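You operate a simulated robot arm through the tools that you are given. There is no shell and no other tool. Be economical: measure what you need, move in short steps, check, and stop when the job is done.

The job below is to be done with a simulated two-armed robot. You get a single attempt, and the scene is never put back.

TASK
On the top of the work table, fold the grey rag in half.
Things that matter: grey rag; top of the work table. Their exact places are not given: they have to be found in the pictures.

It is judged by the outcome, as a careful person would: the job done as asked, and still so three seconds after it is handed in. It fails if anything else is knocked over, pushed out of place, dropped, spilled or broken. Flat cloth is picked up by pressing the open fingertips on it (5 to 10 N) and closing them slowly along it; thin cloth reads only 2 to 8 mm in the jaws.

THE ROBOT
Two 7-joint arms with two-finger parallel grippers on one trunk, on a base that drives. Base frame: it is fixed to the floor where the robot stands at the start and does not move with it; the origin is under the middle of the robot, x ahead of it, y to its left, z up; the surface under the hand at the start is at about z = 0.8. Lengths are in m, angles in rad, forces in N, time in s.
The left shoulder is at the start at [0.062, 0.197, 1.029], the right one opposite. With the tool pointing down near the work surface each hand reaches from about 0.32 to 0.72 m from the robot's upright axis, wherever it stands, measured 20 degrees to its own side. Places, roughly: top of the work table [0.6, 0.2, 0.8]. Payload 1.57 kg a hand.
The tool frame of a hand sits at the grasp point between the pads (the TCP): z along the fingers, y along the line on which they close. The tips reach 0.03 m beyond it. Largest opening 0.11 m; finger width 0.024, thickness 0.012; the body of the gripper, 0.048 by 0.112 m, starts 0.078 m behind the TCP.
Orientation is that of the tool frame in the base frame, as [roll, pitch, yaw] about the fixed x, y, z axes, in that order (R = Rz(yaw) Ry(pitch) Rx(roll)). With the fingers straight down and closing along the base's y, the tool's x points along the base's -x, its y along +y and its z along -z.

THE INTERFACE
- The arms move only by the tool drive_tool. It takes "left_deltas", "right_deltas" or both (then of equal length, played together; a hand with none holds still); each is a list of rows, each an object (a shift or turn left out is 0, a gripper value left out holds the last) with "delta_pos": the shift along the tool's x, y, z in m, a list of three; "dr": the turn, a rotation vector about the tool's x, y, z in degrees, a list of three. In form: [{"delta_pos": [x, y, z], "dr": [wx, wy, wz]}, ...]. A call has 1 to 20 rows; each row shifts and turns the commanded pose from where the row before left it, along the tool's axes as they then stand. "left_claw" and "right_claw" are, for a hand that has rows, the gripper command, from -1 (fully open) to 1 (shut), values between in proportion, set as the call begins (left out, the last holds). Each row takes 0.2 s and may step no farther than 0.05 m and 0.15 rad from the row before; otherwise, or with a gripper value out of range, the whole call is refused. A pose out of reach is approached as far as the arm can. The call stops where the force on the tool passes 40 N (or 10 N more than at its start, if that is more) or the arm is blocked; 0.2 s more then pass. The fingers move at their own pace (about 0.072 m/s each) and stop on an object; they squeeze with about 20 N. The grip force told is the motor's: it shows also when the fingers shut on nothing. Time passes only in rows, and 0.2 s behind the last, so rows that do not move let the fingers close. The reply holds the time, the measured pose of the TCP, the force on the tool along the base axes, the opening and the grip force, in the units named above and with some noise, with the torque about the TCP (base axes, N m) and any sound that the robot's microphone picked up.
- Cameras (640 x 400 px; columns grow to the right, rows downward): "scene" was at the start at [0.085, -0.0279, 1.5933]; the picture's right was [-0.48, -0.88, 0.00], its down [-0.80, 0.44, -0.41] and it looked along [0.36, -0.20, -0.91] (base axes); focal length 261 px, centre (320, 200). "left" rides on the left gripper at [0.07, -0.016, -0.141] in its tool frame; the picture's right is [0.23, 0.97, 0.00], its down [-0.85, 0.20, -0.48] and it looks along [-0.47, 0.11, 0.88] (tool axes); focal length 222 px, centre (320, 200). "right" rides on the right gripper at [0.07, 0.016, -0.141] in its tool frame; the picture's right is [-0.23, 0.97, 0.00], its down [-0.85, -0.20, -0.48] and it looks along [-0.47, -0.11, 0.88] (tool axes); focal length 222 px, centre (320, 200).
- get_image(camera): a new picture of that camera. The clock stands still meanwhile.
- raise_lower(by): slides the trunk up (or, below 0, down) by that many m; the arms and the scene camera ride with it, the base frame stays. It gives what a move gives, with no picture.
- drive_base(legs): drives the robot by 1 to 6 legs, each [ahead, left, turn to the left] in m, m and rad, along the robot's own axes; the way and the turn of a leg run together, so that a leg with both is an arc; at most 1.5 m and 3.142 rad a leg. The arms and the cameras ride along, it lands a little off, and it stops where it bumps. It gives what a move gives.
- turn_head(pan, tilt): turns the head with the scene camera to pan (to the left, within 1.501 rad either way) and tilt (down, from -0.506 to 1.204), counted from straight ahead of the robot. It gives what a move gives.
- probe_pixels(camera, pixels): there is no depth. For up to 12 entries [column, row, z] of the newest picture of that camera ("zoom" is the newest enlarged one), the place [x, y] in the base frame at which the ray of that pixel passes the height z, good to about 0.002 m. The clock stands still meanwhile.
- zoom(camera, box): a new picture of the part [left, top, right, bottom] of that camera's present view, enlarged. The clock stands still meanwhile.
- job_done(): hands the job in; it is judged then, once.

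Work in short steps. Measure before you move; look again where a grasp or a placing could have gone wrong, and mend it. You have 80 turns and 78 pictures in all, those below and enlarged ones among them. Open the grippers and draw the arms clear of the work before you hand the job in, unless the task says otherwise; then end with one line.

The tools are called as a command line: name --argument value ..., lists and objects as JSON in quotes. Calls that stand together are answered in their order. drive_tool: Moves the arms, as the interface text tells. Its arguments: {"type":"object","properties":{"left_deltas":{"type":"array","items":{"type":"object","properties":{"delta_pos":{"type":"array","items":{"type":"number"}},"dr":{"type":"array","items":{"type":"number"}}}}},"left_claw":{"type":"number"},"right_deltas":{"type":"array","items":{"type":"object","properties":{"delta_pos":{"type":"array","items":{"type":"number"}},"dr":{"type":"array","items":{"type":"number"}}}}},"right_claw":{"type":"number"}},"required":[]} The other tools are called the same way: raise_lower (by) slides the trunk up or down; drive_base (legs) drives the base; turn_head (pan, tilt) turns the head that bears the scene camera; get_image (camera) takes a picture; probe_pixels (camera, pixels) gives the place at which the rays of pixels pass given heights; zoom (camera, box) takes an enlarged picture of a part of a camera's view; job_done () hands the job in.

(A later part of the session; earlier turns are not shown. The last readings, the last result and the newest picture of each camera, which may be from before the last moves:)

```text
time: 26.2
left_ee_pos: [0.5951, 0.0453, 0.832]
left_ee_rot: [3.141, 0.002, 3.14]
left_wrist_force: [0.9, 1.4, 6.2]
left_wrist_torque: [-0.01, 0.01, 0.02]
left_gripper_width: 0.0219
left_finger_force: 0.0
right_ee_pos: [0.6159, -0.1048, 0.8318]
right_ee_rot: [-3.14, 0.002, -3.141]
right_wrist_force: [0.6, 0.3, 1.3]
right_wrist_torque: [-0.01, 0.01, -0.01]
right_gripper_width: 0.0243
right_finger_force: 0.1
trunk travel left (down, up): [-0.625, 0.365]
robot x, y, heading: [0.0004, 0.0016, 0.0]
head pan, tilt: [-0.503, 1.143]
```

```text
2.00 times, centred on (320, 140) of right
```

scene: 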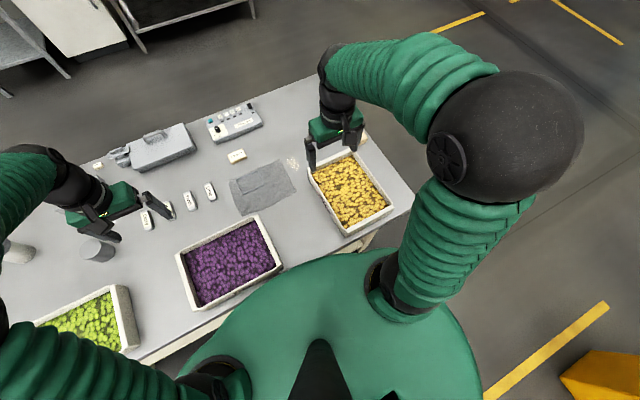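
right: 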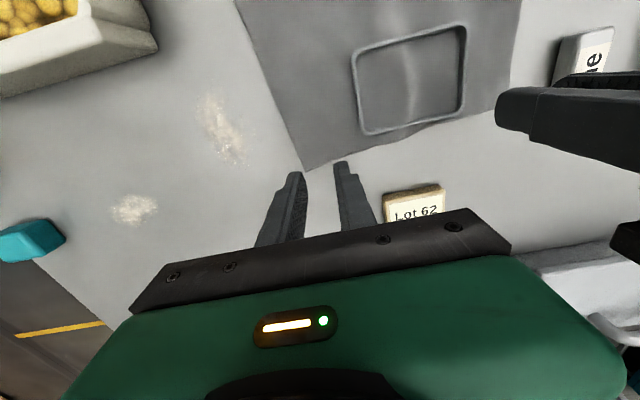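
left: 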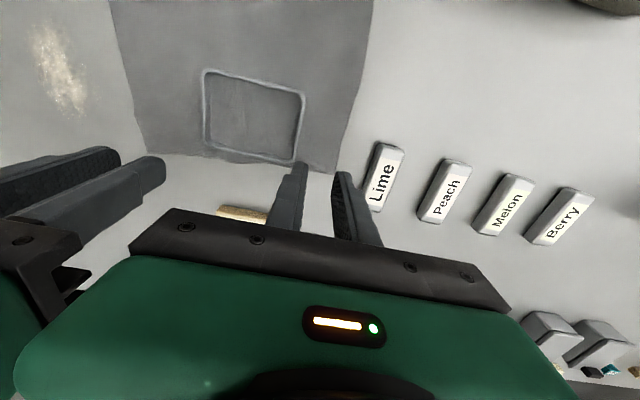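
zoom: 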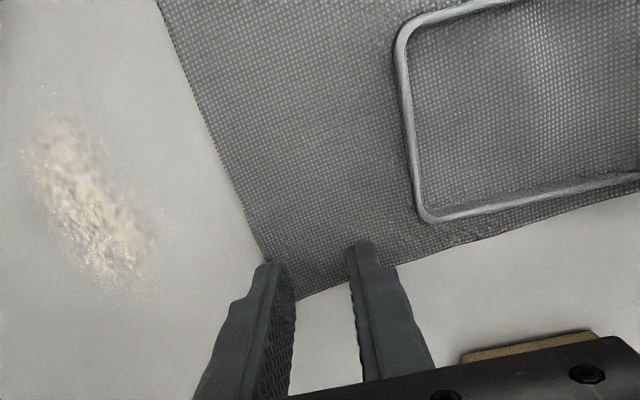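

The left outer finger is right at the cloth's edge and the right one at its corner. I lift 5 mm, shift both inward and narrow the left jaw to fit between frame and edge, then press again.

drive_tool --left_deltas '[{"delta_pos": [0, 0, -0.006]}, {"delta_pos": [0.003, -0.004, 0]}, {}, {"delta_pos": [0, 0, 0.004]}, {}]' --right_deltas '[{"delta_pos": [0, 0, -0.006]}, {"delta_pos": [0.004, 0.007, 0]}, {}, {"delta_pos": [0, 0, 0.006]}, {}]' --left_claw 0.73

drive_tool --left_deltas '[{"delta_pos": [0, 0, 0.002]}, {}]' --right_deltas '[{"delta_pos": [0, 0, 0.001]}, {}]'

zoom --camera "left" --box '[200, 40, 440, 240]'

zoom --camera "right" --box '[200, 40, 440, 240]'

```text
time: 27.4
left_ee_pos: [0.5939, 0.0409, 0.8323]
left_ee_rot: [-3.141, -0.002, -3.141]
left_wrist_force: [0.6, 0.4, -0.6]
left_wrist_torque: [0.0, -0.01, 0.0]
left_gripper_width: 0.0149
left_finger_force: 0.1
right_ee_pos: [0.6123, -0.1008, 0.8316]
right_ee_rot: [-3.141, 0.002, 3.141]
right_wrist_force: [0.2, 0.2, -0.7]
right_wrist_torque: [0.0, 0.03, 0.03]
right_gripper_width: 0.024
right_finger_force: 0.1
trunk travel left (down, up): [-0.625, 0.365]
robot x, y, heading: [0.0024, 0.0015, 0.003]
head pan, tilt: [-0.503, 1.143]
```

```text
time: 28.0
left_ee_pos: [0.5936, 0.0421, 0.8321]
left_ee_rot: [-3.141, 0.001, 3.14]
left_wrist_force: [0.9, 0.4, 6.9]
left_wrist_torque: [-0.02, -0.05, 0.02]
left_gripper_width: 0.0147
left_finger_force: 0.1
right_ee_pos: [0.6132, -0.0999, 0.8318]
right_ee_rot: [3.14, 0.001, 3.141]
right_wrist_force: [0.2, 0.7, 1.0]
right_wrist_torque: [0.03, 0.03, 0.0]
right_gripper_width: 0.0242
right_finger_force: 0.0
trunk travel left (down, up): [-0.625, 0.365]
robot x, y, heading: [0.0007, -0.0013, 0.0]
head pan, tilt: [-0.503, 1.143]
```

```text
2.00 times, centred on (320, 140) of left
```

zoom: 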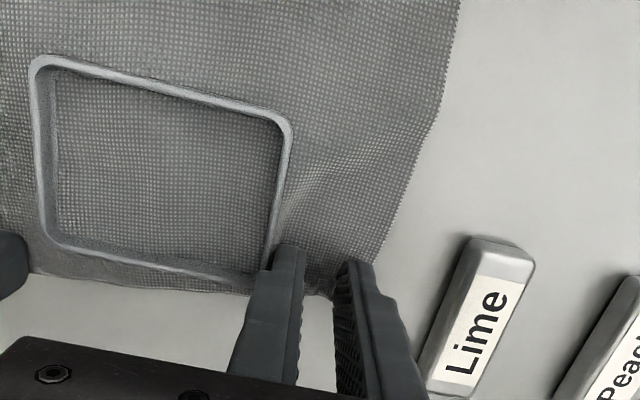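

```text
2.00 times, centred on (320, 140) of right
```

zoom: 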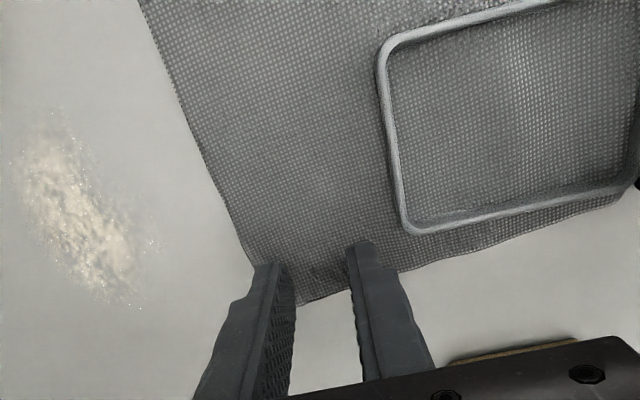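

Both jaws now straddle cloth near the corners. I press the right a bit more, then close in stages.

drive_tool --left_deltas '[{}, {}]' --right_deltas '[{"delta_pos": [0, 0, 0.0015]}, {}]'

drive_tool --left_deltas '[{}]' --right_deltas '[{}]' --left_claw 0.82 --right_claw 0.7

drive_tool --left_deltas '[{}]' --right_deltas '[{}]' --left_claw 0.9 --right_claw 0.85

drive_tool --left_deltas '[{}, {}]' --right_deltas '[{}, {}]' --left_claw 1 --right_claw 1

zoom --camera "left" --box '[200, 40, 440, 240]'

zoom --camera "right" --box '[200, 40, 440, 240]'

```text
time: 28.6
left_ee_pos: [0.593, 0.0415, 0.8313]
left_ee_rot: [-3.142, 0.0, 3.141]
left_wrist_force: [0.7, -0.3, 5.1]
left_wrist_torque: [0.01, -0.01, -0.03]
left_gripper_width: 0.0148
left_finger_force: 0.1
right_ee_pos: [0.6115, -0.1006, 0.8321]
right_ee_rot: [3.141, 0.004, 3.141]
right_wrist_force: [1.5, 0.6, 9.3]
right_wrist_torque: [-0.02, 0.0, -0.05]
right_gripper_width: 0.0241
right_finger_force: 0.1
trunk travel left (down, up): [-0.625, 0.365]
robot x, y, heading: [-0.0006, -0.0036, 0.003]
head pan, tilt: [-0.503, 1.143]
```

```text
time: 29.0
left_ee_pos: [0.5925, 0.0412, 0.832]
left_ee_rot: [-3.141, 0.002, -3.14]
left_wrist_force: [1.6, -0.1, 4.5]
left_wrist_torque: [-0.04, -0.04, 0.02]
left_gripper_width: 0.0106
left_finger_force: 0.3
right_ee_pos: [0.6122, -0.1007, 0.8309]
right_ee_rot: [-3.141, 0.001, -3.141]
right_wrist_force: [0.3, 0.7, 12.2]
right_wrist_torque: [-0.01, 0.0, 0.0]
right_gripper_width: 0.0161
right_finger_force: 0.1
trunk travel left (down, up): [-0.625, 0.365]
robot x, y, heading: [0.001, -0.0001, 0.001]
head pan, tilt: [-0.503, 1.143]
```

```text
time: 29.4
left_ee_pos: [0.5924, 0.0404, 0.8324]
left_ee_rot: [-3.141, 0.002, -3.141]
left_wrist_force: [-0.6, -0.3, 4.6]
left_wrist_torque: [0.04, 0.01, -0.01]
left_gripper_width: 0.005
left_finger_force: 0.1
right_ee_pos: [0.6105, -0.0997, 0.8318]
right_ee_rot: [-3.141, 0.0, 3.14]
right_wrist_force: [-0.2, 2.6, 13.5]
right_wrist_torque: [0.01, 0.0, 0.01]
right_gripper_width: 0.0079
right_finger_force: 0.1
trunk travel left (down, up): [-0.625, 0.365]
robot x, y, heading: [0.0006, -0.0004, -0.002]
head pan, tilt: [-0.503, 1.143]
```

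```text
time: 30.0
left_ee_pos: [0.5914, 0.0408, 0.8321]
left_ee_rot: [-3.141, 0.003, -3.141]
left_wrist_force: [0.3, -1.6, 2.3]
left_wrist_torque: [-0.03, -0.04, 0.01]
left_gripper_width: 0.0
left_finger_force: 20.1
right_ee_pos: [0.6106, -0.0993, 0.8302]
right_ee_rot: [3.141, 0.002, -3.141]
right_wrist_force: [-0.3, 1.6, 15.7]
right_wrist_torque: [-0.01, 0.04, 0.02]
right_gripper_width: 0.0023
right_finger_force: 19.6
trunk travel left (down, up): [-0.625, 0.365]
robot x, y, heading: [0.0022, -0.0052, -0.001]
head pan, tilt: [-0.503, 1.143]
```

```text
2.00 times, centred on (320, 140) of left
```

zoom: 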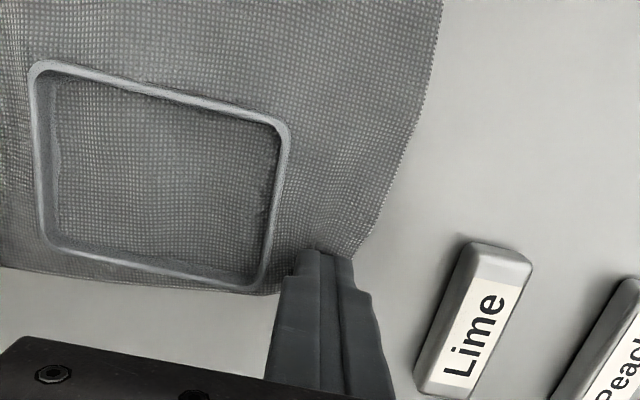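

```text
2.00 times, centred on (320, 140) of right
```

zoom: 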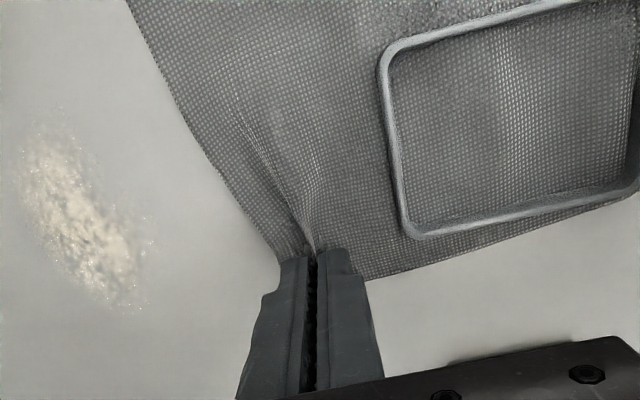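

The right hand holds cloth (2.3 mm); the left slipped off (0.0 mm). I lift the left, reopen to ~0.018 and look at where its corner is now.

drive_tool --left_deltas '[{"delta_pos": [0, 0, -0.015]}, {"delta_pos": [0, 0, -0.015]}, {}, {}]' --left_claw 0.68

zoom --camera "left" --box '[200, 40, 440, 240]'

zoom --camera "scene" --box '[204, 146, 316, 216]'

```text
time: 31.0
left_ee_pos: [0.5899, 0.0414, 0.8614]
left_ee_rot: [-3.14, 0.002, 3.141]
left_wrist_force: [0.6, -0.2, 0.1]
left_wrist_torque: [-0.01, 0.01, 0.01]
left_gripper_width: 0.0177
left_finger_force: 0.1
right_ee_pos: [0.6109, -0.0996, 0.8331]
right_ee_rot: [3.141, 0.001, 3.141]
right_wrist_force: [-0.9, 0.1, 17.7]
right_wrist_torque: [-0.04, 0.02, 0.03]
right_gripper_width: 0.0025
right_finger_force: 19.8
trunk travel left (down, up): [-0.625, 0.365]
robot x, y, heading: [-0.0019, -0.0025, -0.003]
head pan, tilt: [-0.503, 1.143]
```

```text
2.00 times, centred on (320, 140) of left
```

zoom: 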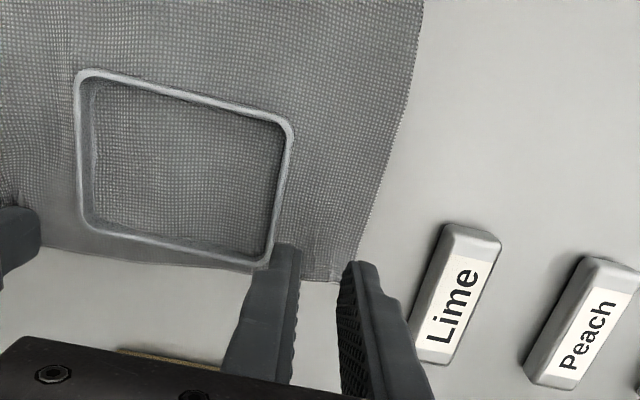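

```text
5.71 times, centred on (260, 181) of scene
```

zoom: 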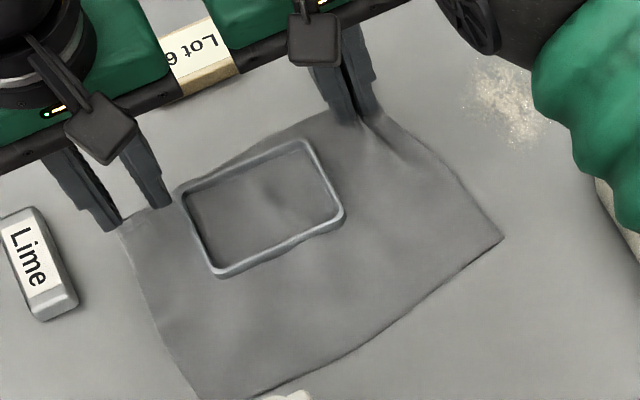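

I probe the new far-left corner (left cam ≈(329,181)).

probe_pixels --camera "left" --pixels '[[329, 181, 0.801], [340, 163, 0.801], [352, 125, 0.801], [370, 45, 0.801], [294, 172, 0.805]]'

probe_pixels --camera "zoom" --pixels '[[120, 228, 0.801], [158, 315, 0.801], [200, 400, 0.801]]'

```text
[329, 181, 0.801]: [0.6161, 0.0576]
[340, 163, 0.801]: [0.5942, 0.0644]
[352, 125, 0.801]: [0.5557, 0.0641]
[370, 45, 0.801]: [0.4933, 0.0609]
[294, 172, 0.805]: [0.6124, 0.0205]
```

```text
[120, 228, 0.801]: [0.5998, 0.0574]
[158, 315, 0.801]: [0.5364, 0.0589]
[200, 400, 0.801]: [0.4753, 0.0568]
```

The scene view gives corner (0.600, 0.0575): too tight between frame and edge for y-closing. I raise the left hand and turn it 90° so its jaws close along x in the left strip (camera side toward +y), easing the right hand's press slightly.

drive_tool --left_deltas '[{"delta_pos": [0, 0, -0.02]}, {"delta_pos": [0, 0, -0.01], "dr": [0, 0, 8]}, {"dr": [0, 0, 8.2]}, {"dr": [0, 0, 8.2]}, {"dr": [0, 0, 8.2]}, {"dr": [0, 0, 8.2]}, {"dr": [0, 0, 8.2]}, {"dr": [0, 0, 8.2]}, {"dr": [0, 0, 8.2]}, {"dr": [0, 0, 8.2]}, {"dr": [0, 0, 8.2]}, {"dr": [0, 0, 8.2]}, {}, {}]' --right_deltas '[{"delta_pos": [0, 0, -0.003]}, {}, {}, {}, {}, {}, {}, {}, {}, {}, {}, {}, {}, {}]' --left_claw 0.6

zoom --camera "scene" --box '[204, 146, 316, 216]'

get_image --camera "left"

```text
time: 34.0
left_ee_pos: [0.5938, 0.0417, 0.8896]
left_ee_rot: [3.141, 0.001, 1.57]
left_wrist_force: [-0.1, 0.0, -0.7]
left_wrist_torque: [0.01, 0.02, 0.01]
left_gripper_width: 0.0219
left_finger_force: 0.0
right_ee_pos: [0.612, -0.0998, 0.8333]
right_ee_rot: [3.141, -0.001, -3.14]
right_wrist_force: [-0.1, 0.2, 0.3]
right_wrist_torque: [-0.02, -0.01, -0.01]
right_gripper_width: 0.0022
right_finger_force: 20.1
trunk travel left (down, up): [-0.625, 0.365]
robot x, y, heading: [0.0018, 0.0016, 0.001]
head pan, tilt: [-0.503, 1.143]
```

```text
5.71 times, centred on (260, 181) of scene
```

zoom: 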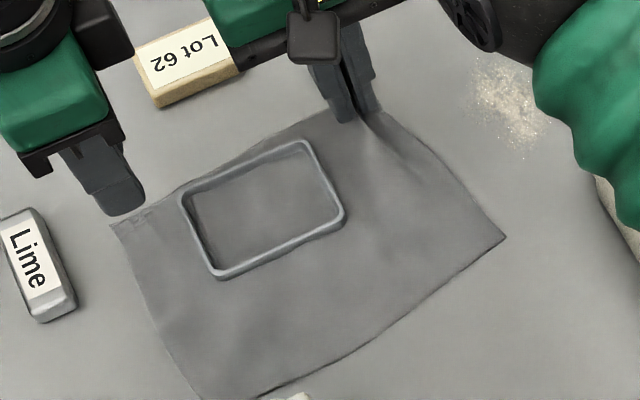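

```text
40 pictures are left
```

left: 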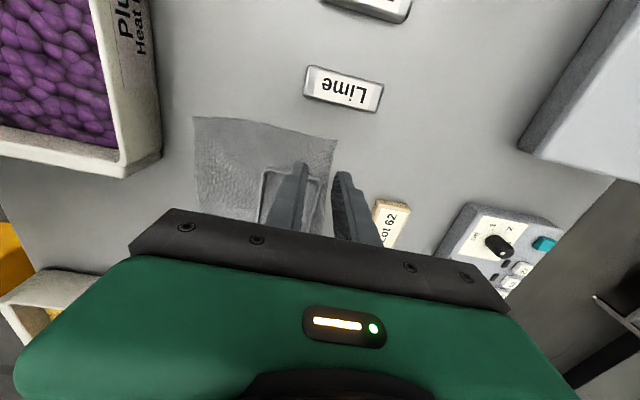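

Rotation succeeded. I probe the corner again (scene zoom (110,226), left cam (337,140)).

probe_pixels --camera "zoom" --pixels '[[110, 226, 0.801], [128, 268, 0.801], [150, 325, 0.801]]'

probe_pixels --camera "left" --pixels '[[337, 140, 0.801], [260, 125, 0.801], [303, 172, 0.805], [195, 118, 0.801]]'

```text
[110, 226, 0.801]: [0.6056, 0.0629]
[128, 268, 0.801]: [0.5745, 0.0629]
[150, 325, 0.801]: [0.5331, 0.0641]
```

```text
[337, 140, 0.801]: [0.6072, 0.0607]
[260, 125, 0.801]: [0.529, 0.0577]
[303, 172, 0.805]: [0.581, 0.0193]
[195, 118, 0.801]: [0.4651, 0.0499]
```

Corner ≈(0.606, 0.062). I descend the left hand to (0.586, 0.044) with a 22 mm jaw, then press.

drive_tool --left_deltas '[{"delta_pos": [0.002, -0.008, 0.025]}, {"delta_pos": [0, 0, 0.022]}, {"delta_pos": [0, 0, 0.009]}, {}]'

drive_tool --left_deltas '[{"delta_pos": [0, 0, 0.002]}, {}]'

drive_tool --left_deltas '[{"delta_pos": [0, 0, 0.001]}, {}]'

zoom --camera "left" --box '[160, 40, 480, 240]'

```text
time: 35.0
left_ee_pos: [0.5837, 0.0411, 0.834]
left_ee_rot: [-3.141, 0.001, 1.571]
left_wrist_force: [-0.5, -1.0, 0.8]
left_wrist_torque: [-0.01, 0.01, -0.02]
left_gripper_width: 0.0222
left_finger_force: 0.0
right_ee_pos: [0.611, -0.1008, 0.8338]
right_ee_rot: [-3.141, -0.001, 3.141]
right_wrist_force: [-0.1, 0.7, 1.0]
right_wrist_torque: [0.0, -0.01, 0.04]
right_gripper_width: 0.0023
right_finger_force: 19.2
trunk travel left (down, up): [-0.625, 0.365]
robot x, y, heading: [0.0019, -0.0033, -0.0]
head pan, tilt: [-0.503, 1.143]
```

```text
time: 35.6
left_ee_pos: [0.5852, 0.0406, 0.8327]
left_ee_rot: [3.141, 0.001, 1.569]
left_wrist_force: [-0.1, -0.1, 0.1]
left_wrist_torque: [0.0, -0.06, -0.01]
left_gripper_width: 0.0221
left_finger_force: 0.0
right_ee_pos: [0.6126, -0.101, 0.8332]
right_ee_rot: [-3.141, 0.0, 3.141]
right_wrist_force: [0.2, 0.2, 0.5]
right_wrist_torque: [-0.02, -0.03, 0.02]
right_gripper_width: 0.0024
right_finger_force: 20.2
trunk travel left (down, up): [-0.625, 0.365]
robot x, y, heading: [-0.0008, 0.0009, -0.001]
head pan, tilt: [-0.503, 1.143]
```

```text
time: 36.2
left_ee_pos: [0.5855, 0.0419, 0.8313]
left_ee_rot: [-3.141, 0.0, 1.57]
left_wrist_force: [-0.7, -0.6, 2.2]
left_wrist_torque: [-0.01, -0.02, 0.03]
left_gripper_width: 0.0217
left_finger_force: 0.1
right_ee_pos: [0.6123, -0.0995, 0.8329]
right_ee_rot: [-3.139, 0.0, 3.141]
right_wrist_force: [-0.2, 0.7, -0.2]
right_wrist_torque: [-0.05, 0.0, -0.02]
right_gripper_width: 0.0021
right_finger_force: 20.1
trunk travel left (down, up): [-0.625, 0.365]
robot x, y, heading: [-0.0019, 0.002, -0.0]
head pan, tilt: [-0.503, 1.143]
```

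```text
2.00 times, centred on (320, 140) of left
```

zoom: 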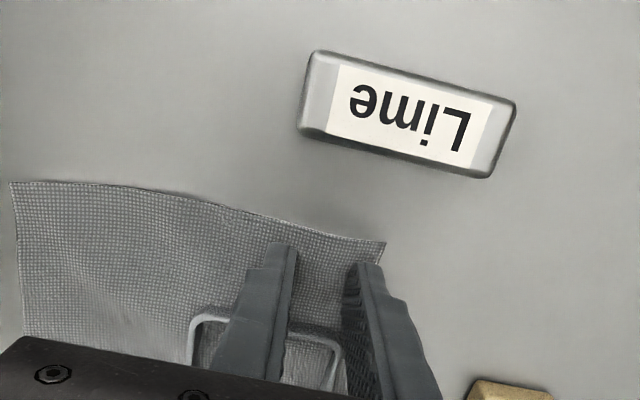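

Both left fingertips rest on the cloth clear of the frame. I press to about 10 N and close in stages.

drive_tool --left_deltas '[{"delta_pos": [0, 0, 0.0015]}, {}]'

drive_tool --left_deltas '[{}]' --left_claw 0.72

drive_tool --left_deltas '[{}]' --left_claw 0.86

drive_tool --left_deltas '[{}, {}]' --left_claw 1

zoom --camera "left" --box '[160, 40, 480, 240]'

```text
time: 36.8
left_ee_pos: [0.5847, 0.0418, 0.8316]
left_ee_rot: [3.14, 0.0, 1.57]
left_wrist_force: [-1.2, -2.2, 12.6]
left_wrist_torque: [0.01, 0.01, -0.01]
left_gripper_width: 0.0221
left_finger_force: 0.1
right_ee_pos: [0.6107, -0.1015, 0.8336]
right_ee_rot: [-3.141, 0.001, 3.142]
right_wrist_force: [0.3, -0.2, -0.6]
right_wrist_torque: [-0.02, 0.02, 0.0]
right_gripper_width: 0.0023
right_finger_force: 20.0
trunk travel left (down, up): [-0.625, 0.365]
robot x, y, heading: [-0.0002, 0.0016, -0.008]
head pan, tilt: [-0.503, 1.143]
```

```text
time: 37.2
left_ee_pos: [0.5853, 0.0417, 0.8324]
left_ee_rot: [3.138, 0.0, 1.57]
left_wrist_force: [0.6, -1.1, 15.6]
left_wrist_torque: [0.07, 0.05, -0.02]
left_gripper_width: 0.0137
left_finger_force: 0.0
right_ee_pos: [0.6118, -0.1018, 0.8328]
right_ee_rot: [3.14, 0.001, 3.141]
right_wrist_force: [1.0, 1.5, -0.3]
right_wrist_torque: [0.01, -0.01, 0.03]
right_gripper_width: 0.0025
right_finger_force: 20.0
trunk travel left (down, up): [-0.625, 0.365]
robot x, y, heading: [-0.0011, -0.0008, 0.003]
head pan, tilt: [-0.503, 1.143]
```

```text
time: 37.6
left_ee_pos: [0.5848, 0.0438, 0.83]
left_ee_rot: [3.138, 0.001, 1.571]
left_wrist_force: [1.3, 0.0, 18.0]
left_wrist_torque: [0.06, 0.0, 0.01]
left_gripper_width: 0.0069
left_finger_force: 0.0
right_ee_pos: [0.6122, -0.0996, 0.8332]
right_ee_rot: [3.14, 0.001, 3.141]
right_wrist_force: [-0.2, 0.7, -0.2]
right_wrist_torque: [0.03, 0.02, 0.01]
right_gripper_width: 0.002
right_finger_force: 20.2
trunk travel left (down, up): [-0.625, 0.365]
robot x, y, heading: [-0.0019, 0.0023, -0.002]
head pan, tilt: [-0.503, 1.143]
```

```text
time: 38.2
left_ee_pos: [0.584, 0.0431, 0.8316]
left_ee_rot: [3.138, 0.001, 1.57]
left_wrist_force: [-0.7, -1.1, 20.5]
left_wrist_torque: [0.05, -0.04, 0.0]
left_gripper_width: 0.0018
left_finger_force: 20.5
right_ee_pos: [0.6104, -0.1007, 0.8348]
right_ee_rot: [3.14, 0.001, 3.141]
right_wrist_force: [1.0, 1.3, 0.2]
right_wrist_torque: [0.03, 0.01, -0.03]
right_gripper_width: 0.002
right_finger_force: 20.4
trunk travel left (down, up): [-0.625, 0.365]
robot x, y, heading: [0.0011, -0.0004, 0.002]
head pan, tilt: [-0.503, 1.143]
```

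```text
2.00 times, centred on (320, 140) of left
```

zoom: 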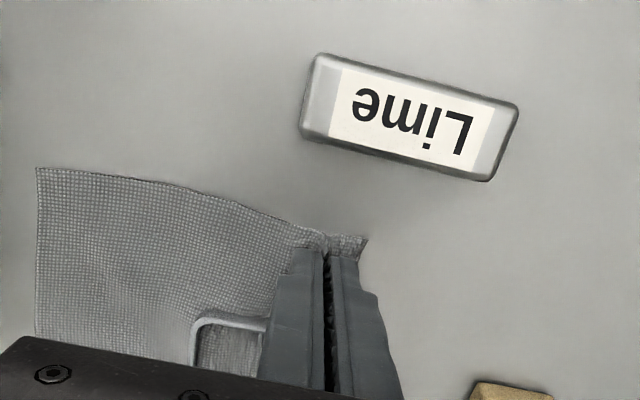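

Both hands hold the cloth (~2 mm each). I start the fold: first half of an arc, lifting and moving the far edge toward the robot, tilting the right hand forward.

drive_tool --left_deltas '[{"delta_pos": [-0.0007, -0.0025, -0.0155]}, {"delta_pos": [-0.0007, -0.0071, -0.014]}, {"delta_pos": [-0.0007, -0.011, -0.011]}, {"delta_pos": [-0.0007, -0.014, -0.0071]}, {"delta_pos": [-0.0007, -0.0155, -0.0025]}, {}]' --right_deltas '[{"delta_pos": [0.0028, -0.0017, -0.016]}, {"delta_pos": [0.0082, -0.0017, -0.0145]}, {"delta_pos": [0.0128, -0.0017, -0.0115], "dr": [0, -7.5, 0]}, {"delta_pos": [0.0151, -0.0017, -0.0094], "dr": [0, -7.5, 0]}, {"delta_pos": [0.0166, -0.0017, -0.007], "dr": [0, -7.5, 0]}, {}]'

zoom --camera "scene" --box '[196, 136, 324, 216]'

get_image --camera "left"

```text
time: 39.6
left_ee_pos: [0.5352, 0.0405, 0.8801]
left_ee_rot: [3.141, 0.001, 1.571]
left_wrist_force: [0.7, -2.8, 0.5]
left_wrist_torque: [-0.1, 0.03, -0.04]
left_gripper_width: 0.0016
left_finger_force: 19.6
right_ee_pos: [0.5556, -0.1079, 0.882]
right_ee_rot: [3.141, 0.393, 3.141]
right_wrist_force: [-0.2, 2.7, -0.1]
right_wrist_torque: [0.06, 0.02, 0.04]
right_gripper_width: 0.0024
right_finger_force: 20.2
trunk travel left (down, up): [-0.625, 0.365]
robot x, y, heading: [-0.0015, 0.0023, -0.001]
head pan, tilt: [-0.503, 1.143]
```

```text
5.00 times, centred on (260, 176) of scene
```

zoom: 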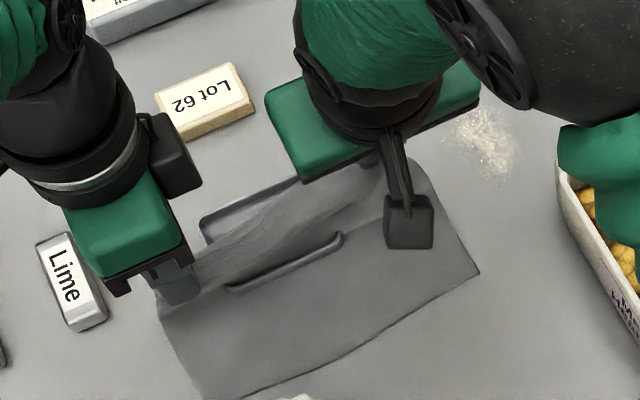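

```text
36 pictures are left
```

left: 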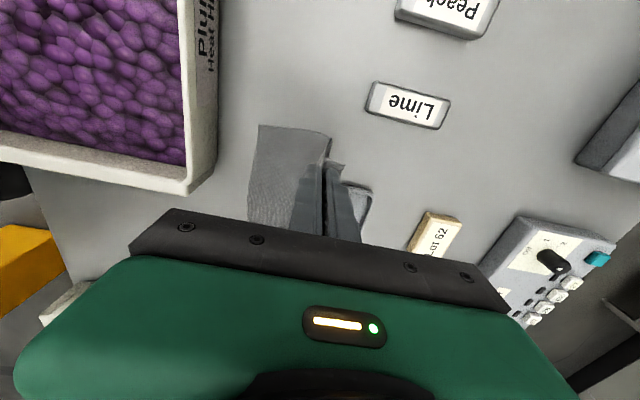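

The far edge is up and folding nicely. I finish the arc, easing the sideways tension and allowing for the right hand's tilt (tip lies 2 cm ahead of TCP).

drive_tool --left_deltas '[{"delta_pos": [-0.001, -0.0155, 0.0025]}, {"delta_pos": [-0.001, -0.014, 0.0071]}, {"delta_pos": [-0.001, -0.011, 0.011]}, {"delta_pos": [-0.001, -0.0071, 0.011]}, {"delta_pos": [0, -0.0025, 0.007]}, {}]' --right_deltas '[{"delta_pos": [0.0214, 0, -0.0061], "dr": [0, -7.5, 0]}, {"delta_pos": [0.0213, 0, -0.0038], "dr": [0, -7.5, 0]}, {"delta_pos": [0.0205, 0, -0.0013], "dr": [0, -7.5, 0]}, {"delta_pos": [0.0166, 0, -0.001]}, {"delta_pos": [0.0094, 0, -0.0009]}, {}]'

zoom --camera "scene" --box '[196, 146, 324, 226]'

get_image --camera "right"

get_image --camera "left"

```text
time: 41.0
left_ee_pos: [0.4848, 0.0348, 0.8437]
left_ee_rot: [3.141, 0.0, 1.57]
left_wrist_force: [1.7, -9.7, 0.3]
left_wrist_torque: [-0.32, -0.03, -0.03]
left_gripper_width: 0.0017
left_finger_force: 19.9
right_ee_pos: [0.4836, -0.1281, 0.856]
right_ee_rot: [3.123, 0.802, 3.07]
right_wrist_force: [-1.7, 10.0, -1.0]
right_wrist_torque: [0.25, 0.04, 0.22]
right_gripper_width: 0.0025
right_finger_force: 19.9
trunk travel left (down, up): [-0.625, 0.365]
robot x, y, heading: [-0.0009, -0.0015, 0.003]
head pan, tilt: [-0.503, 1.143]
```

```text
5.00 times, centred on (260, 186) of scene
```

zoom: 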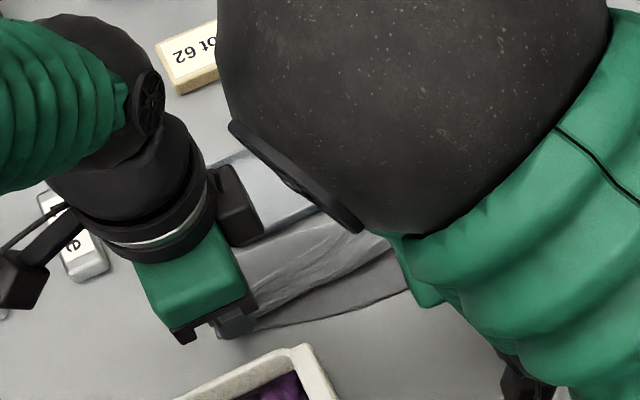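

```text
34 pictures are left
```

right: 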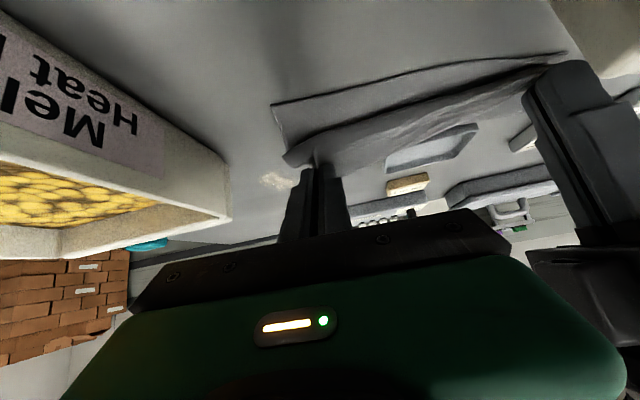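

```text
33 pictures are left
```

left: 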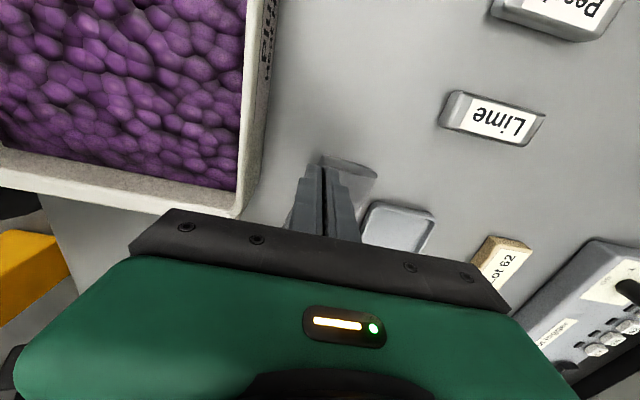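

The right arm couldn't hold the 45° tilt (it drifted to y −0.128, stretching the cloth with 10 N). I reduce its tilt back to ~22° so it returns to its commanded place.

drive_tool --right_deltas '[{"dr": [0, 7.5, 0]}, {"dr": [0, 7.5, 0]}, {"delta_pos": [-0.0087, 0, 0.005], "dr": [0, 7.5, 0]}, {}, {}]'

zoom --camera "scene" --box '[196, 146, 324, 226]'

get_image --camera "right"

```text
time: 42.2
left_ee_pos: [0.4834, 0.0356, 0.8416]
left_ee_rot: [3.141, -0.001, 1.57]
left_wrist_force: [-0.3, 0.4, 0.9]
left_wrist_torque: [-0.01, 0.02, 0.01]
left_gripper_width: 0.0012
left_finger_force: 20.5
right_ee_pos: [0.4869, -0.1069, 0.847]
right_ee_rot: [-3.14, 0.393, -3.141]
right_wrist_force: [-0.1, 0.2, 0.1]
right_wrist_torque: [0.0, 0.01, 0.0]
right_gripper_width: 0.002
right_finger_force: 20.3
trunk travel left (down, up): [-0.625, 0.365]
robot x, y, heading: [-0.0018, -0.0007, 0.001]
head pan, tilt: [-0.503, 1.143]
```

```text
5.00 times, centred on (260, 186) of scene
```

zoom: 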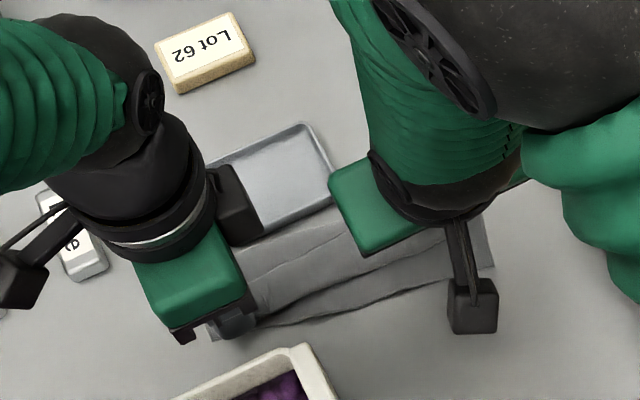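

```text
31 pictures are left
```

right: 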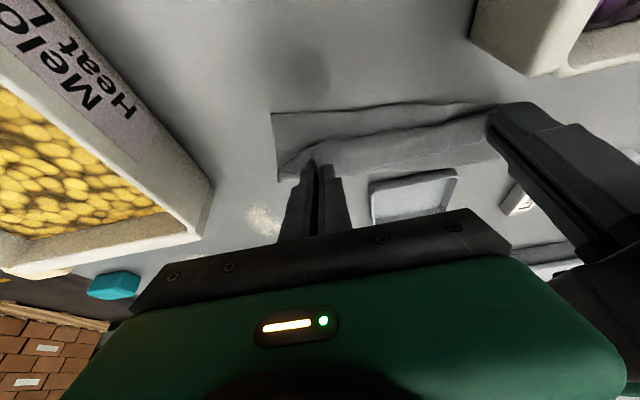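

Tension is gone and the fold is nearly there. I probe the near edge versus the top layer's edge in the right camera to see the remaining gap.

probe_pixels --camera "right" --pixels '[[272, 113, 0.801], [277, 181, 0.801], [300, 155, 0.81], [400, 105, 0.801], [400, 135, 0.81], [480, 105, 0.801], [480, 118, 0.815], [312, 160, 0.815]]'

probe_pixels --camera "zoom" --pixels '[[495, 267, 0.801], [212, 340, 0.801], [300, 325, 0.801], [330, 285, 0.81], [400, 260, 0.81]]'

```text
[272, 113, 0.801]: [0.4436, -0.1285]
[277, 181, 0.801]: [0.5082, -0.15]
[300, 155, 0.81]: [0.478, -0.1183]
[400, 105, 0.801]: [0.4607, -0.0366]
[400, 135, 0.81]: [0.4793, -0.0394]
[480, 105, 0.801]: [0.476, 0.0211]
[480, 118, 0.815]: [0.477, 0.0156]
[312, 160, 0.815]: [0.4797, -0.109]
```

```text
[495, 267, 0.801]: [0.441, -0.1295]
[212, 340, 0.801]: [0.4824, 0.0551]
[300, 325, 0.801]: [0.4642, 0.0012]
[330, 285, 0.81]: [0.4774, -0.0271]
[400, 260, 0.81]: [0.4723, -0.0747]
```

The rag has turned a bit: its near-right corner is now at (0.442, −0.129) with fold line end at (0.51, −0.15), so the right pinch must go ~4 cm nearer and lower; the left stays about right (+1 cm). I place both.

drive_tool --left_deltas '[{"delta_pos": [0, 0.004, 0.001]}, {"delta_pos": [0, 0.003, 0.001]}, {"delta_pos": [0, 0.003, 0.002]}, {"delta_pos": [0, 0, 0.002]}, {}]' --right_deltas '[{"delta_pos": [0.011, 0, -0.004]}, {"delta_pos": [0.011, 0, -0.003]}, {"delta_pos": [0.011, 0, -0.002]}, {"delta_pos": [0.0096, 0, 0.0021]}, {}]'

zoom --camera "scene" --box '[196, 146, 324, 226]'

get_image --camera "right"

```text
time: 43.4
left_ee_pos: [0.4955, 0.0353, 0.8346]
left_ee_rot: [-3.141, 0.0, 1.569]
left_wrist_force: [0.0, 1.2, 2.7]
left_wrist_torque: [0.01, 0.03, -0.03]
left_gripper_width: 0.0014
left_finger_force: 19.9
right_ee_pos: [0.4429, -0.1079, 0.8352]
right_ee_rot: [-3.141, 0.396, 3.141]
right_wrist_force: [0.1, 0.5, 1.7]
right_wrist_torque: [0.04, 0.0, 0.01]
right_gripper_width: 0.0021
right_finger_force: 20.3
trunk travel left (down, up): [-0.625, 0.365]
robot x, y, heading: [0.0019, -0.0002, 0.003]
head pan, tilt: [-0.503, 1.143]
```

```text
5.00 times, centred on (260, 186) of scene
```

zoom: 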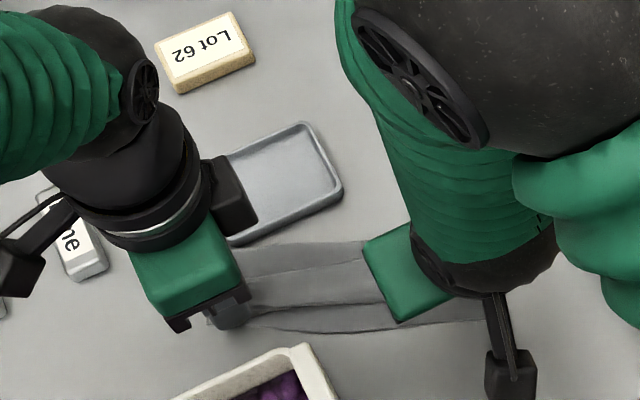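

```text
29 pictures are left
```

right: 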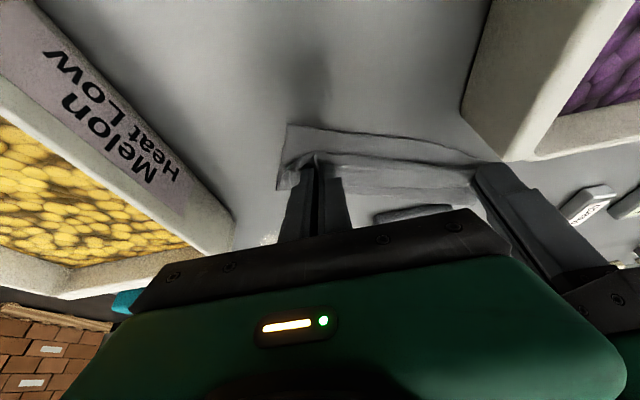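

I probe the gap between the near edge and top edge once more.

probe_pixels --camera "right" --pixels '[[287, 125, 0.801], [277, 189, 0.801], [295, 160, 0.806], [400, 138, 0.801], [400, 158, 0.806], [470, 152, 0.801]]'

zoom --camera "right" --box '[240, 90, 560, 290]'

```text
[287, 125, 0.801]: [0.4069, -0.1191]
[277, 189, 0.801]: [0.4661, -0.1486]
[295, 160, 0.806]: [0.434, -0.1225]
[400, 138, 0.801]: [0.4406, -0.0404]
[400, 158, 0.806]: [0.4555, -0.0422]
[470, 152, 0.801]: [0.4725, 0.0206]
```

```text
2.00 times, centred on (400, 190) of right
```

zoom: 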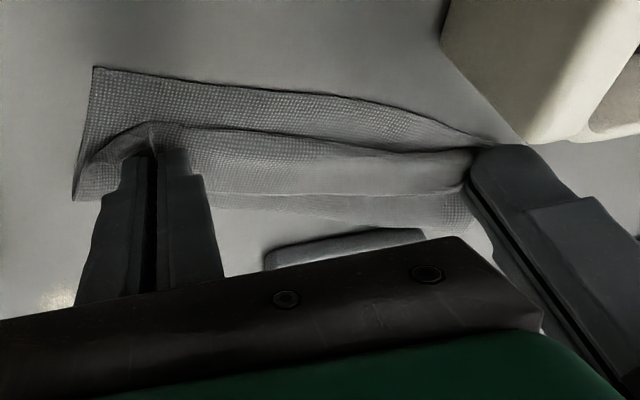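

The top layer's edge lags ~3 cm because the lower layer slides along. I release both (opening modestly), lift clear and inspect the result.

drive_tool --left_deltas '[{}, {}, {"delta_pos": [0, 0, -0.01]}, {"delta_pos": [0, 0, -0.03]}, {"delta_pos": [0, 0, -0.04]}, {"delta_pos": [0.04, 0, -0.02]}, {"delta_pos": [0.045, 0, 0]}, {"delta_pos": [0.045, 0, 0]}, {"delta_pos": [0.03, 0, 0]}]' --right_deltas '[{}, {}, {"delta_pos": [0, 0, -0.01]}, {"delta_pos": [0, 0, -0.03]}, {"delta_pos": [0, 0, -0.04]}, {"delta_pos": [0, -0.03, -0.03]}, {"delta_pos": [0, -0.045, 0]}, {"delta_pos": [0, -0.045, 0]}, {"delta_pos": [0, -0.045, 0]}]' --left_claw 0.55 --right_claw 0.55

zoom --camera "scene" --box '[196, 146, 324, 226]'

```text
time: 45.4
left_ee_pos: [0.4944, 0.1938, 0.9384]
left_ee_rot: [-3.141, 0.001, 1.571]
left_wrist_force: [-0.8, 0.9, 0.3]
left_wrist_torque: [0.01, -0.03, 0.01]
left_gripper_width: 0.025
left_finger_force: 0.0
right_ee_pos: [0.4022, -0.2748, 0.9412]
right_ee_rot: [3.141, 0.391, -3.136]
right_wrist_force: [0.6, 0.3, -0.9]
right_wrist_torque: [0.01, -0.02, 0.03]
right_gripper_width: 0.0245
right_finger_force: 0.1
trunk travel left (down, up): [-0.625, 0.365]
robot x, y, heading: [-0.0035, -0.0004, 0.002]
head pan, tilt: [-0.503, 1.143]
```

```text
5.00 times, centred on (260, 186) of scene
```

zoom: 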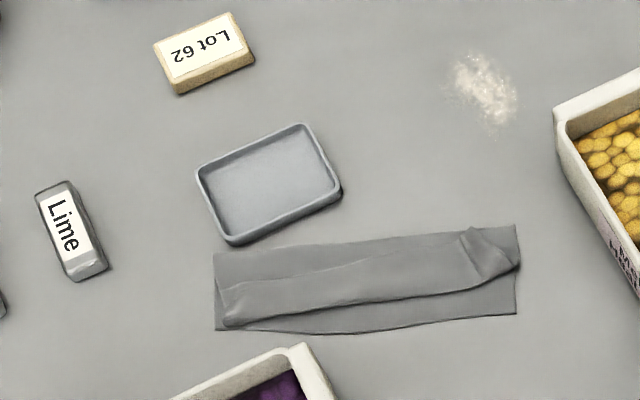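

The rag is off the tray fixture, partly folded. I zoom in to read the layers.

zoom --camera "scene" --box '[232, 180, 306, 226]'

probe_pixels --camera "scene" --pixels '[[239, 197, 0.803], [299, 191, 0.803], [239.5, 212, 0.801], [299.5, 208.5, 0.801], [241, 204, 0.806], [290, 195, 0.806], [242, 211, 0.805], [299.5, 199, 0.805], [270, 212.5, 0.801]]'

```text
8.65 times, centred on (269, 203) of scene
```

zoom: 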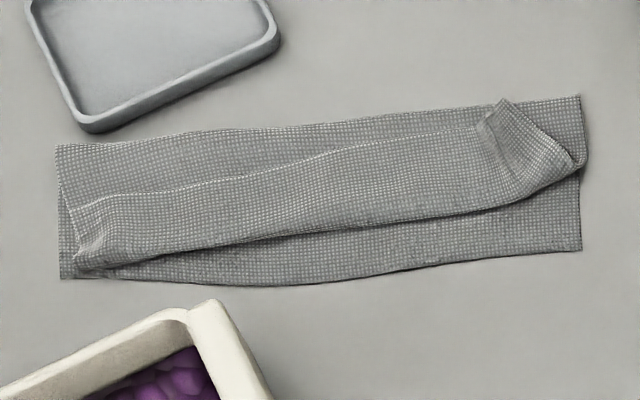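

```text
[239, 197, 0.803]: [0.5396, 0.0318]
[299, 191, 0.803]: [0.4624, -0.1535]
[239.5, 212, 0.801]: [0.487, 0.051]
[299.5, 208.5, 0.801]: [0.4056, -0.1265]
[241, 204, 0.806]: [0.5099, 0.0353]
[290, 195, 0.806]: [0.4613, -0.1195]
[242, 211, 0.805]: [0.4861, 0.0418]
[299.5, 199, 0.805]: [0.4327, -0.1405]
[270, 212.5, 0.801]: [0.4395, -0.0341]
```

The far edge lies turned back over the top (white line from zoom (75,205) to (490,115)), a ~3 cm flap that must be flipped toward the near edge. I orient both hands to the strip (turned ~24.5°, upright) before grasping that edge.

drive_tool --left_deltas '[{"dr": [0, 0, -8.2]}, {"dr": [0, 0, -8.2]}, {"dr": [0, 0, -8.2]}, {"dr": [0, 0, -8.2]}, {"dr": [0, 0, -8.2]}, {"dr": [0, 0, -8.2]}, {"dr": [0, 0, -8.2]}, {"dr": [0, 0, -8.1]}, {}]' --right_deltas '[{"dr": [0, 7.5, 0]}, {"dr": [0, 7.5, 0]}, {"dr": [0, 7.5, 0]}, {"dr": [0, 0, 8.2]}, {"dr": [0, 0, 8.2]}, {"dr": [0, 0, 8.1]}, {}, {}, {}]' --left_claw 0.6 --right_claw 0.6

get_image --camera "right"

get_image --camera "left"

```text
time: 47.4
left_ee_pos: [0.4958, 0.1953, 0.9349]
left_ee_rot: [-3.141, 0.0, 2.716]
left_wrist_force: [0.5, 0.7, -0.1]
left_wrist_torque: [-0.02, 0.04, 0.0]
left_gripper_width: 0.0219
left_finger_force: 0.1
right_ee_pos: [0.4019, -0.2741, 0.9375]
right_ee_rot: [3.141, -0.001, 2.713]
right_wrist_force: [0.5, -0.8, -0.7]
right_wrist_torque: [0.03, 0.0, 0.02]
right_gripper_width: 0.022
right_finger_force: 0.1
trunk travel left (down, up): [-0.625, 0.365]
robot x, y, heading: [-0.0013, 0.0003, -0.0]
head pan, tilt: [-0.503, 1.143]
```

```text
25 pictures are left
```

right: 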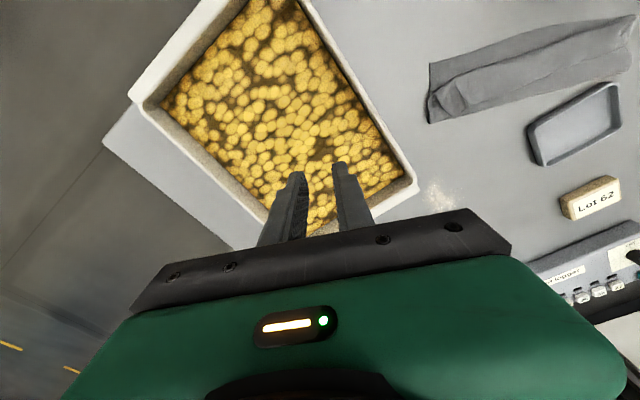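

```text
24 pictures are left
```

left: 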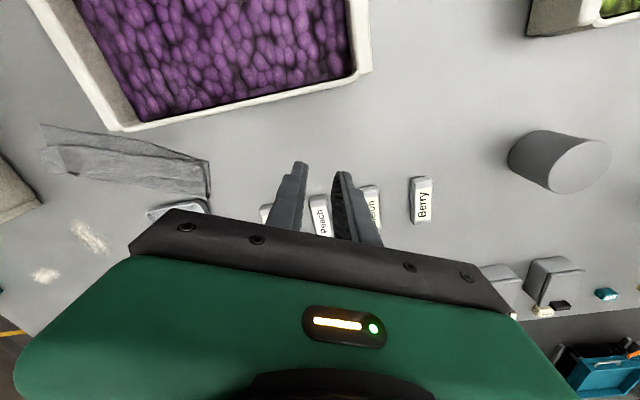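

I probe the flap's edge and roll line at grasp stations (scene pixels derived from the last zoom).

probe_pixels --camera "scene" --pixels '[[240.7, 203.8, 0.804], [249.35, 202.4, 0.804], [284, 194.7, 0.804], [289.8, 191.4, 0.806], [249.3, 210.2, 0.803], [284, 203.9, 0.803], [299, 198.7, 0.803], [245, 212.0, 0.801]]'

```text
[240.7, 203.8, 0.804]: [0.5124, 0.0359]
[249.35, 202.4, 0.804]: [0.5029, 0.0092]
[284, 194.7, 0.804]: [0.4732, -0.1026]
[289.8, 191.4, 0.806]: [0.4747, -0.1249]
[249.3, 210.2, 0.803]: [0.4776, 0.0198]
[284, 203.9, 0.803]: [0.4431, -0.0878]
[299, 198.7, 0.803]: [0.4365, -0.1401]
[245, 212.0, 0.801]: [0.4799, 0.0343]
```

Plan: anchor the fold with the left fingertips on the exposed far strip (0.523, 0.022), and wipe the turned-back flap edge toward the near side with the right closed fingertips so it unrolls. I move both into position above.

drive_tool --left_deltas '[{"delta_pos": [-0.0193, -0.0293, 0]}, {"delta_pos": [-0.0193, -0.0293, 0]}, {"delta_pos": [-0.0193, -0.0293, 0]}, {"delta_pos": [-0.0193, -0.0293, 0]}, {"delta_pos": [-0.0195, -0.0292, 0]}, {"delta_pos": [0, 0, 0.045]}, {"delta_pos": [0, 0, 0.045]}, {}, {}]' --right_deltas '[{"delta_pos": [0.002, 0.0407, 0]}, {"delta_pos": [0.002, 0.0407, 0]}, {"delta_pos": [0.002, 0.0407, 0]}, {"delta_pos": [0.002, 0.0407, 0]}, {"delta_pos": [0.002, 0.0407, 0]}, {"delta_pos": [0, 0, 0.045]}, {"delta_pos": [0, 0, 0.03], "dr": [0, -7.5, 0]}, {"dr": [0, -7.5, 0]}, {}]' --left_claw 1 --right_claw 1

get_image --camera "right"

```text
time: 49.4
left_ee_pos: [0.5248, 0.0247, 0.8426]
left_ee_rot: [-3.141, -0.001, 2.714]
left_wrist_force: [0.4, -0.1, -1.2]
left_wrist_torque: [-0.01, 0.01, 0.04]
left_gripper_width: 0.0002
left_finger_force: 20.2
right_ee_pos: [0.482, -0.0936, 0.8643]
right_ee_rot: [3.138, 0.264, 2.688]
right_wrist_force: [-0.2, 0.5, -1.6]
right_wrist_torque: [0.05, -0.04, -0.01]
right_gripper_width: 0.0
right_finger_force: 19.9
trunk travel left (down, up): [-0.625, 0.365]
robot x, y, heading: [0.0042, -0.0004, -0.003]
head pan, tilt: [-0.503, 1.143]
```

```text
23 pictures are left
```

right: 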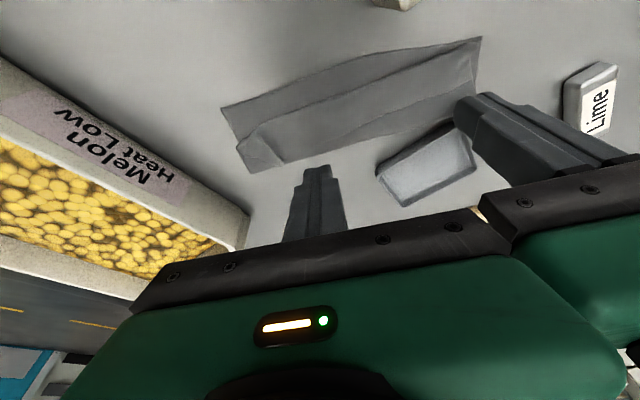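

The grippers nearly touch; I shift the right hand 2 cm to the right along the strip, then take a closer look.

drive_tool --right_deltas '[{"delta_pos": [-0.001, -0.012, -0.002]}, {"delta_pos": [-0.001, -0.01, 0]}, {}]'

zoom --camera "right" --box '[180, 20, 500, 220]'

```text
time: 50.2
left_ee_pos: [0.5247, 0.024, 0.8428]
left_ee_rot: [3.141, -0.001, 2.714]
left_wrist_force: [0.4, 0.0, -0.2]
left_wrist_torque: [0.01, 0.05, 0.01]
left_gripper_width: 0.0
left_finger_force: 19.7
right_ee_pos: [0.4684, -0.1046, 0.8637]
right_ee_rot: [-3.141, 0.262, 2.713]
right_wrist_force: [0.4, 0.5, 0.5]
right_wrist_torque: [-0.08, 0.0, -0.05]
right_gripper_width: 0.0001
right_finger_force: 19.9
trunk travel left (down, up): [-0.625, 0.365]
robot x, y, heading: [0.0015, 0.0016, -0.004]
head pan, tilt: [-0.503, 1.143]
```

```text
2.00 times, centred on (340, 120) of right
```

zoom: 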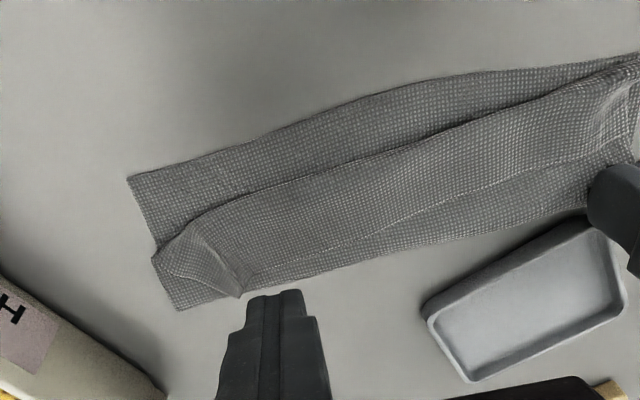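

I probe the flap edge in this zoom.

probe_pixels --camera "zoom" --pixels '[[430, 205, 0.803], [340, 245, 0.803], [260, 275, 0.804], [240, 296, 0.804], [175, 232, 0.805], [300, 178, 0.804], [128, 178, 0.801], [178, 310, 0.802], [275, 295, 0.834]]'

```text
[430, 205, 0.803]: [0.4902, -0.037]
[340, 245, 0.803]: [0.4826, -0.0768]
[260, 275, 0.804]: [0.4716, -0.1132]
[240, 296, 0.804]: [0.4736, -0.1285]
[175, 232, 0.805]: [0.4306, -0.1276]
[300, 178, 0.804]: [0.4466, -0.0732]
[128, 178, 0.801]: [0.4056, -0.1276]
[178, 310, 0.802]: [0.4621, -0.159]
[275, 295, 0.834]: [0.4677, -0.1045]
```

Flap edge near the right finger is at ≈(0.4745, −0.103). I press the left anchor down and lower the right wiper to just touching the flap ~5 mm inside its edge.

drive_tool --left_deltas '[{"delta_pos": [0, 0, 0.007]}, {"delta_pos": [0, 0, 0.003]}, {"delta_pos": [0, 0, 0.002]}, {}]' --right_deltas '[{"delta_pos": [-0.0039, 0, 0.001]}, {"delta_pos": [0.0045, 0, 0.017]}, {"delta_pos": [0.002, 0, 0.008]}, {}]'

drive_tool --left_deltas '[{"delta_pos": [0, 0, 0.001]}, {}]' --right_deltas '[{"delta_pos": [0.0006, 0, 0.002]}, {}]'

```text
time: 51.2
left_ee_pos: [0.5237, 0.024, 0.8334]
left_ee_rot: [3.14, -0.002, 2.715]
left_wrist_force: [0.2, 0.4, -0.4]
left_wrist_torque: [0.02, 0.0, -0.03]
left_gripper_width: 0.0
left_finger_force: 19.8
right_ee_pos: [0.4728, -0.1058, 0.8383]
right_ee_rot: [3.141, 0.262, 2.716]
right_wrist_force: [0.6, 0.4, 0.5]
right_wrist_torque: [0.04, -0.02, -0.04]
right_gripper_width: 0.0
right_finger_force: 19.8
trunk travel left (down, up): [-0.625, 0.365]
robot x, y, heading: [-0.0017, -0.0023, -0.001]
head pan, tilt: [-0.503, 1.143]
```

```text
time: 51.8
left_ee_pos: [0.5239, 0.0219, 0.8327]
left_ee_rot: [-3.141, 0.001, 2.713]
left_wrist_force: [-0.4, -0.2, 1.7]
left_wrist_torque: [0.02, 0.02, -0.02]
left_gripper_width: 0.0
left_finger_force: 19.8
right_ee_pos: [0.4715, -0.1072, 0.8364]
right_ee_rot: [-3.141, 0.262, 2.713]
right_wrist_force: [0.5, -0.3, -0.1]
right_wrist_torque: [0.04, 0.0, -0.01]
right_gripper_width: 0.0
right_finger_force: 20.1
trunk travel left (down, up): [-0.625, 0.365]
robot x, y, heading: [-0.0014, -0.0014, 0.004]
head pan, tilt: [-0.503, 1.143]
```

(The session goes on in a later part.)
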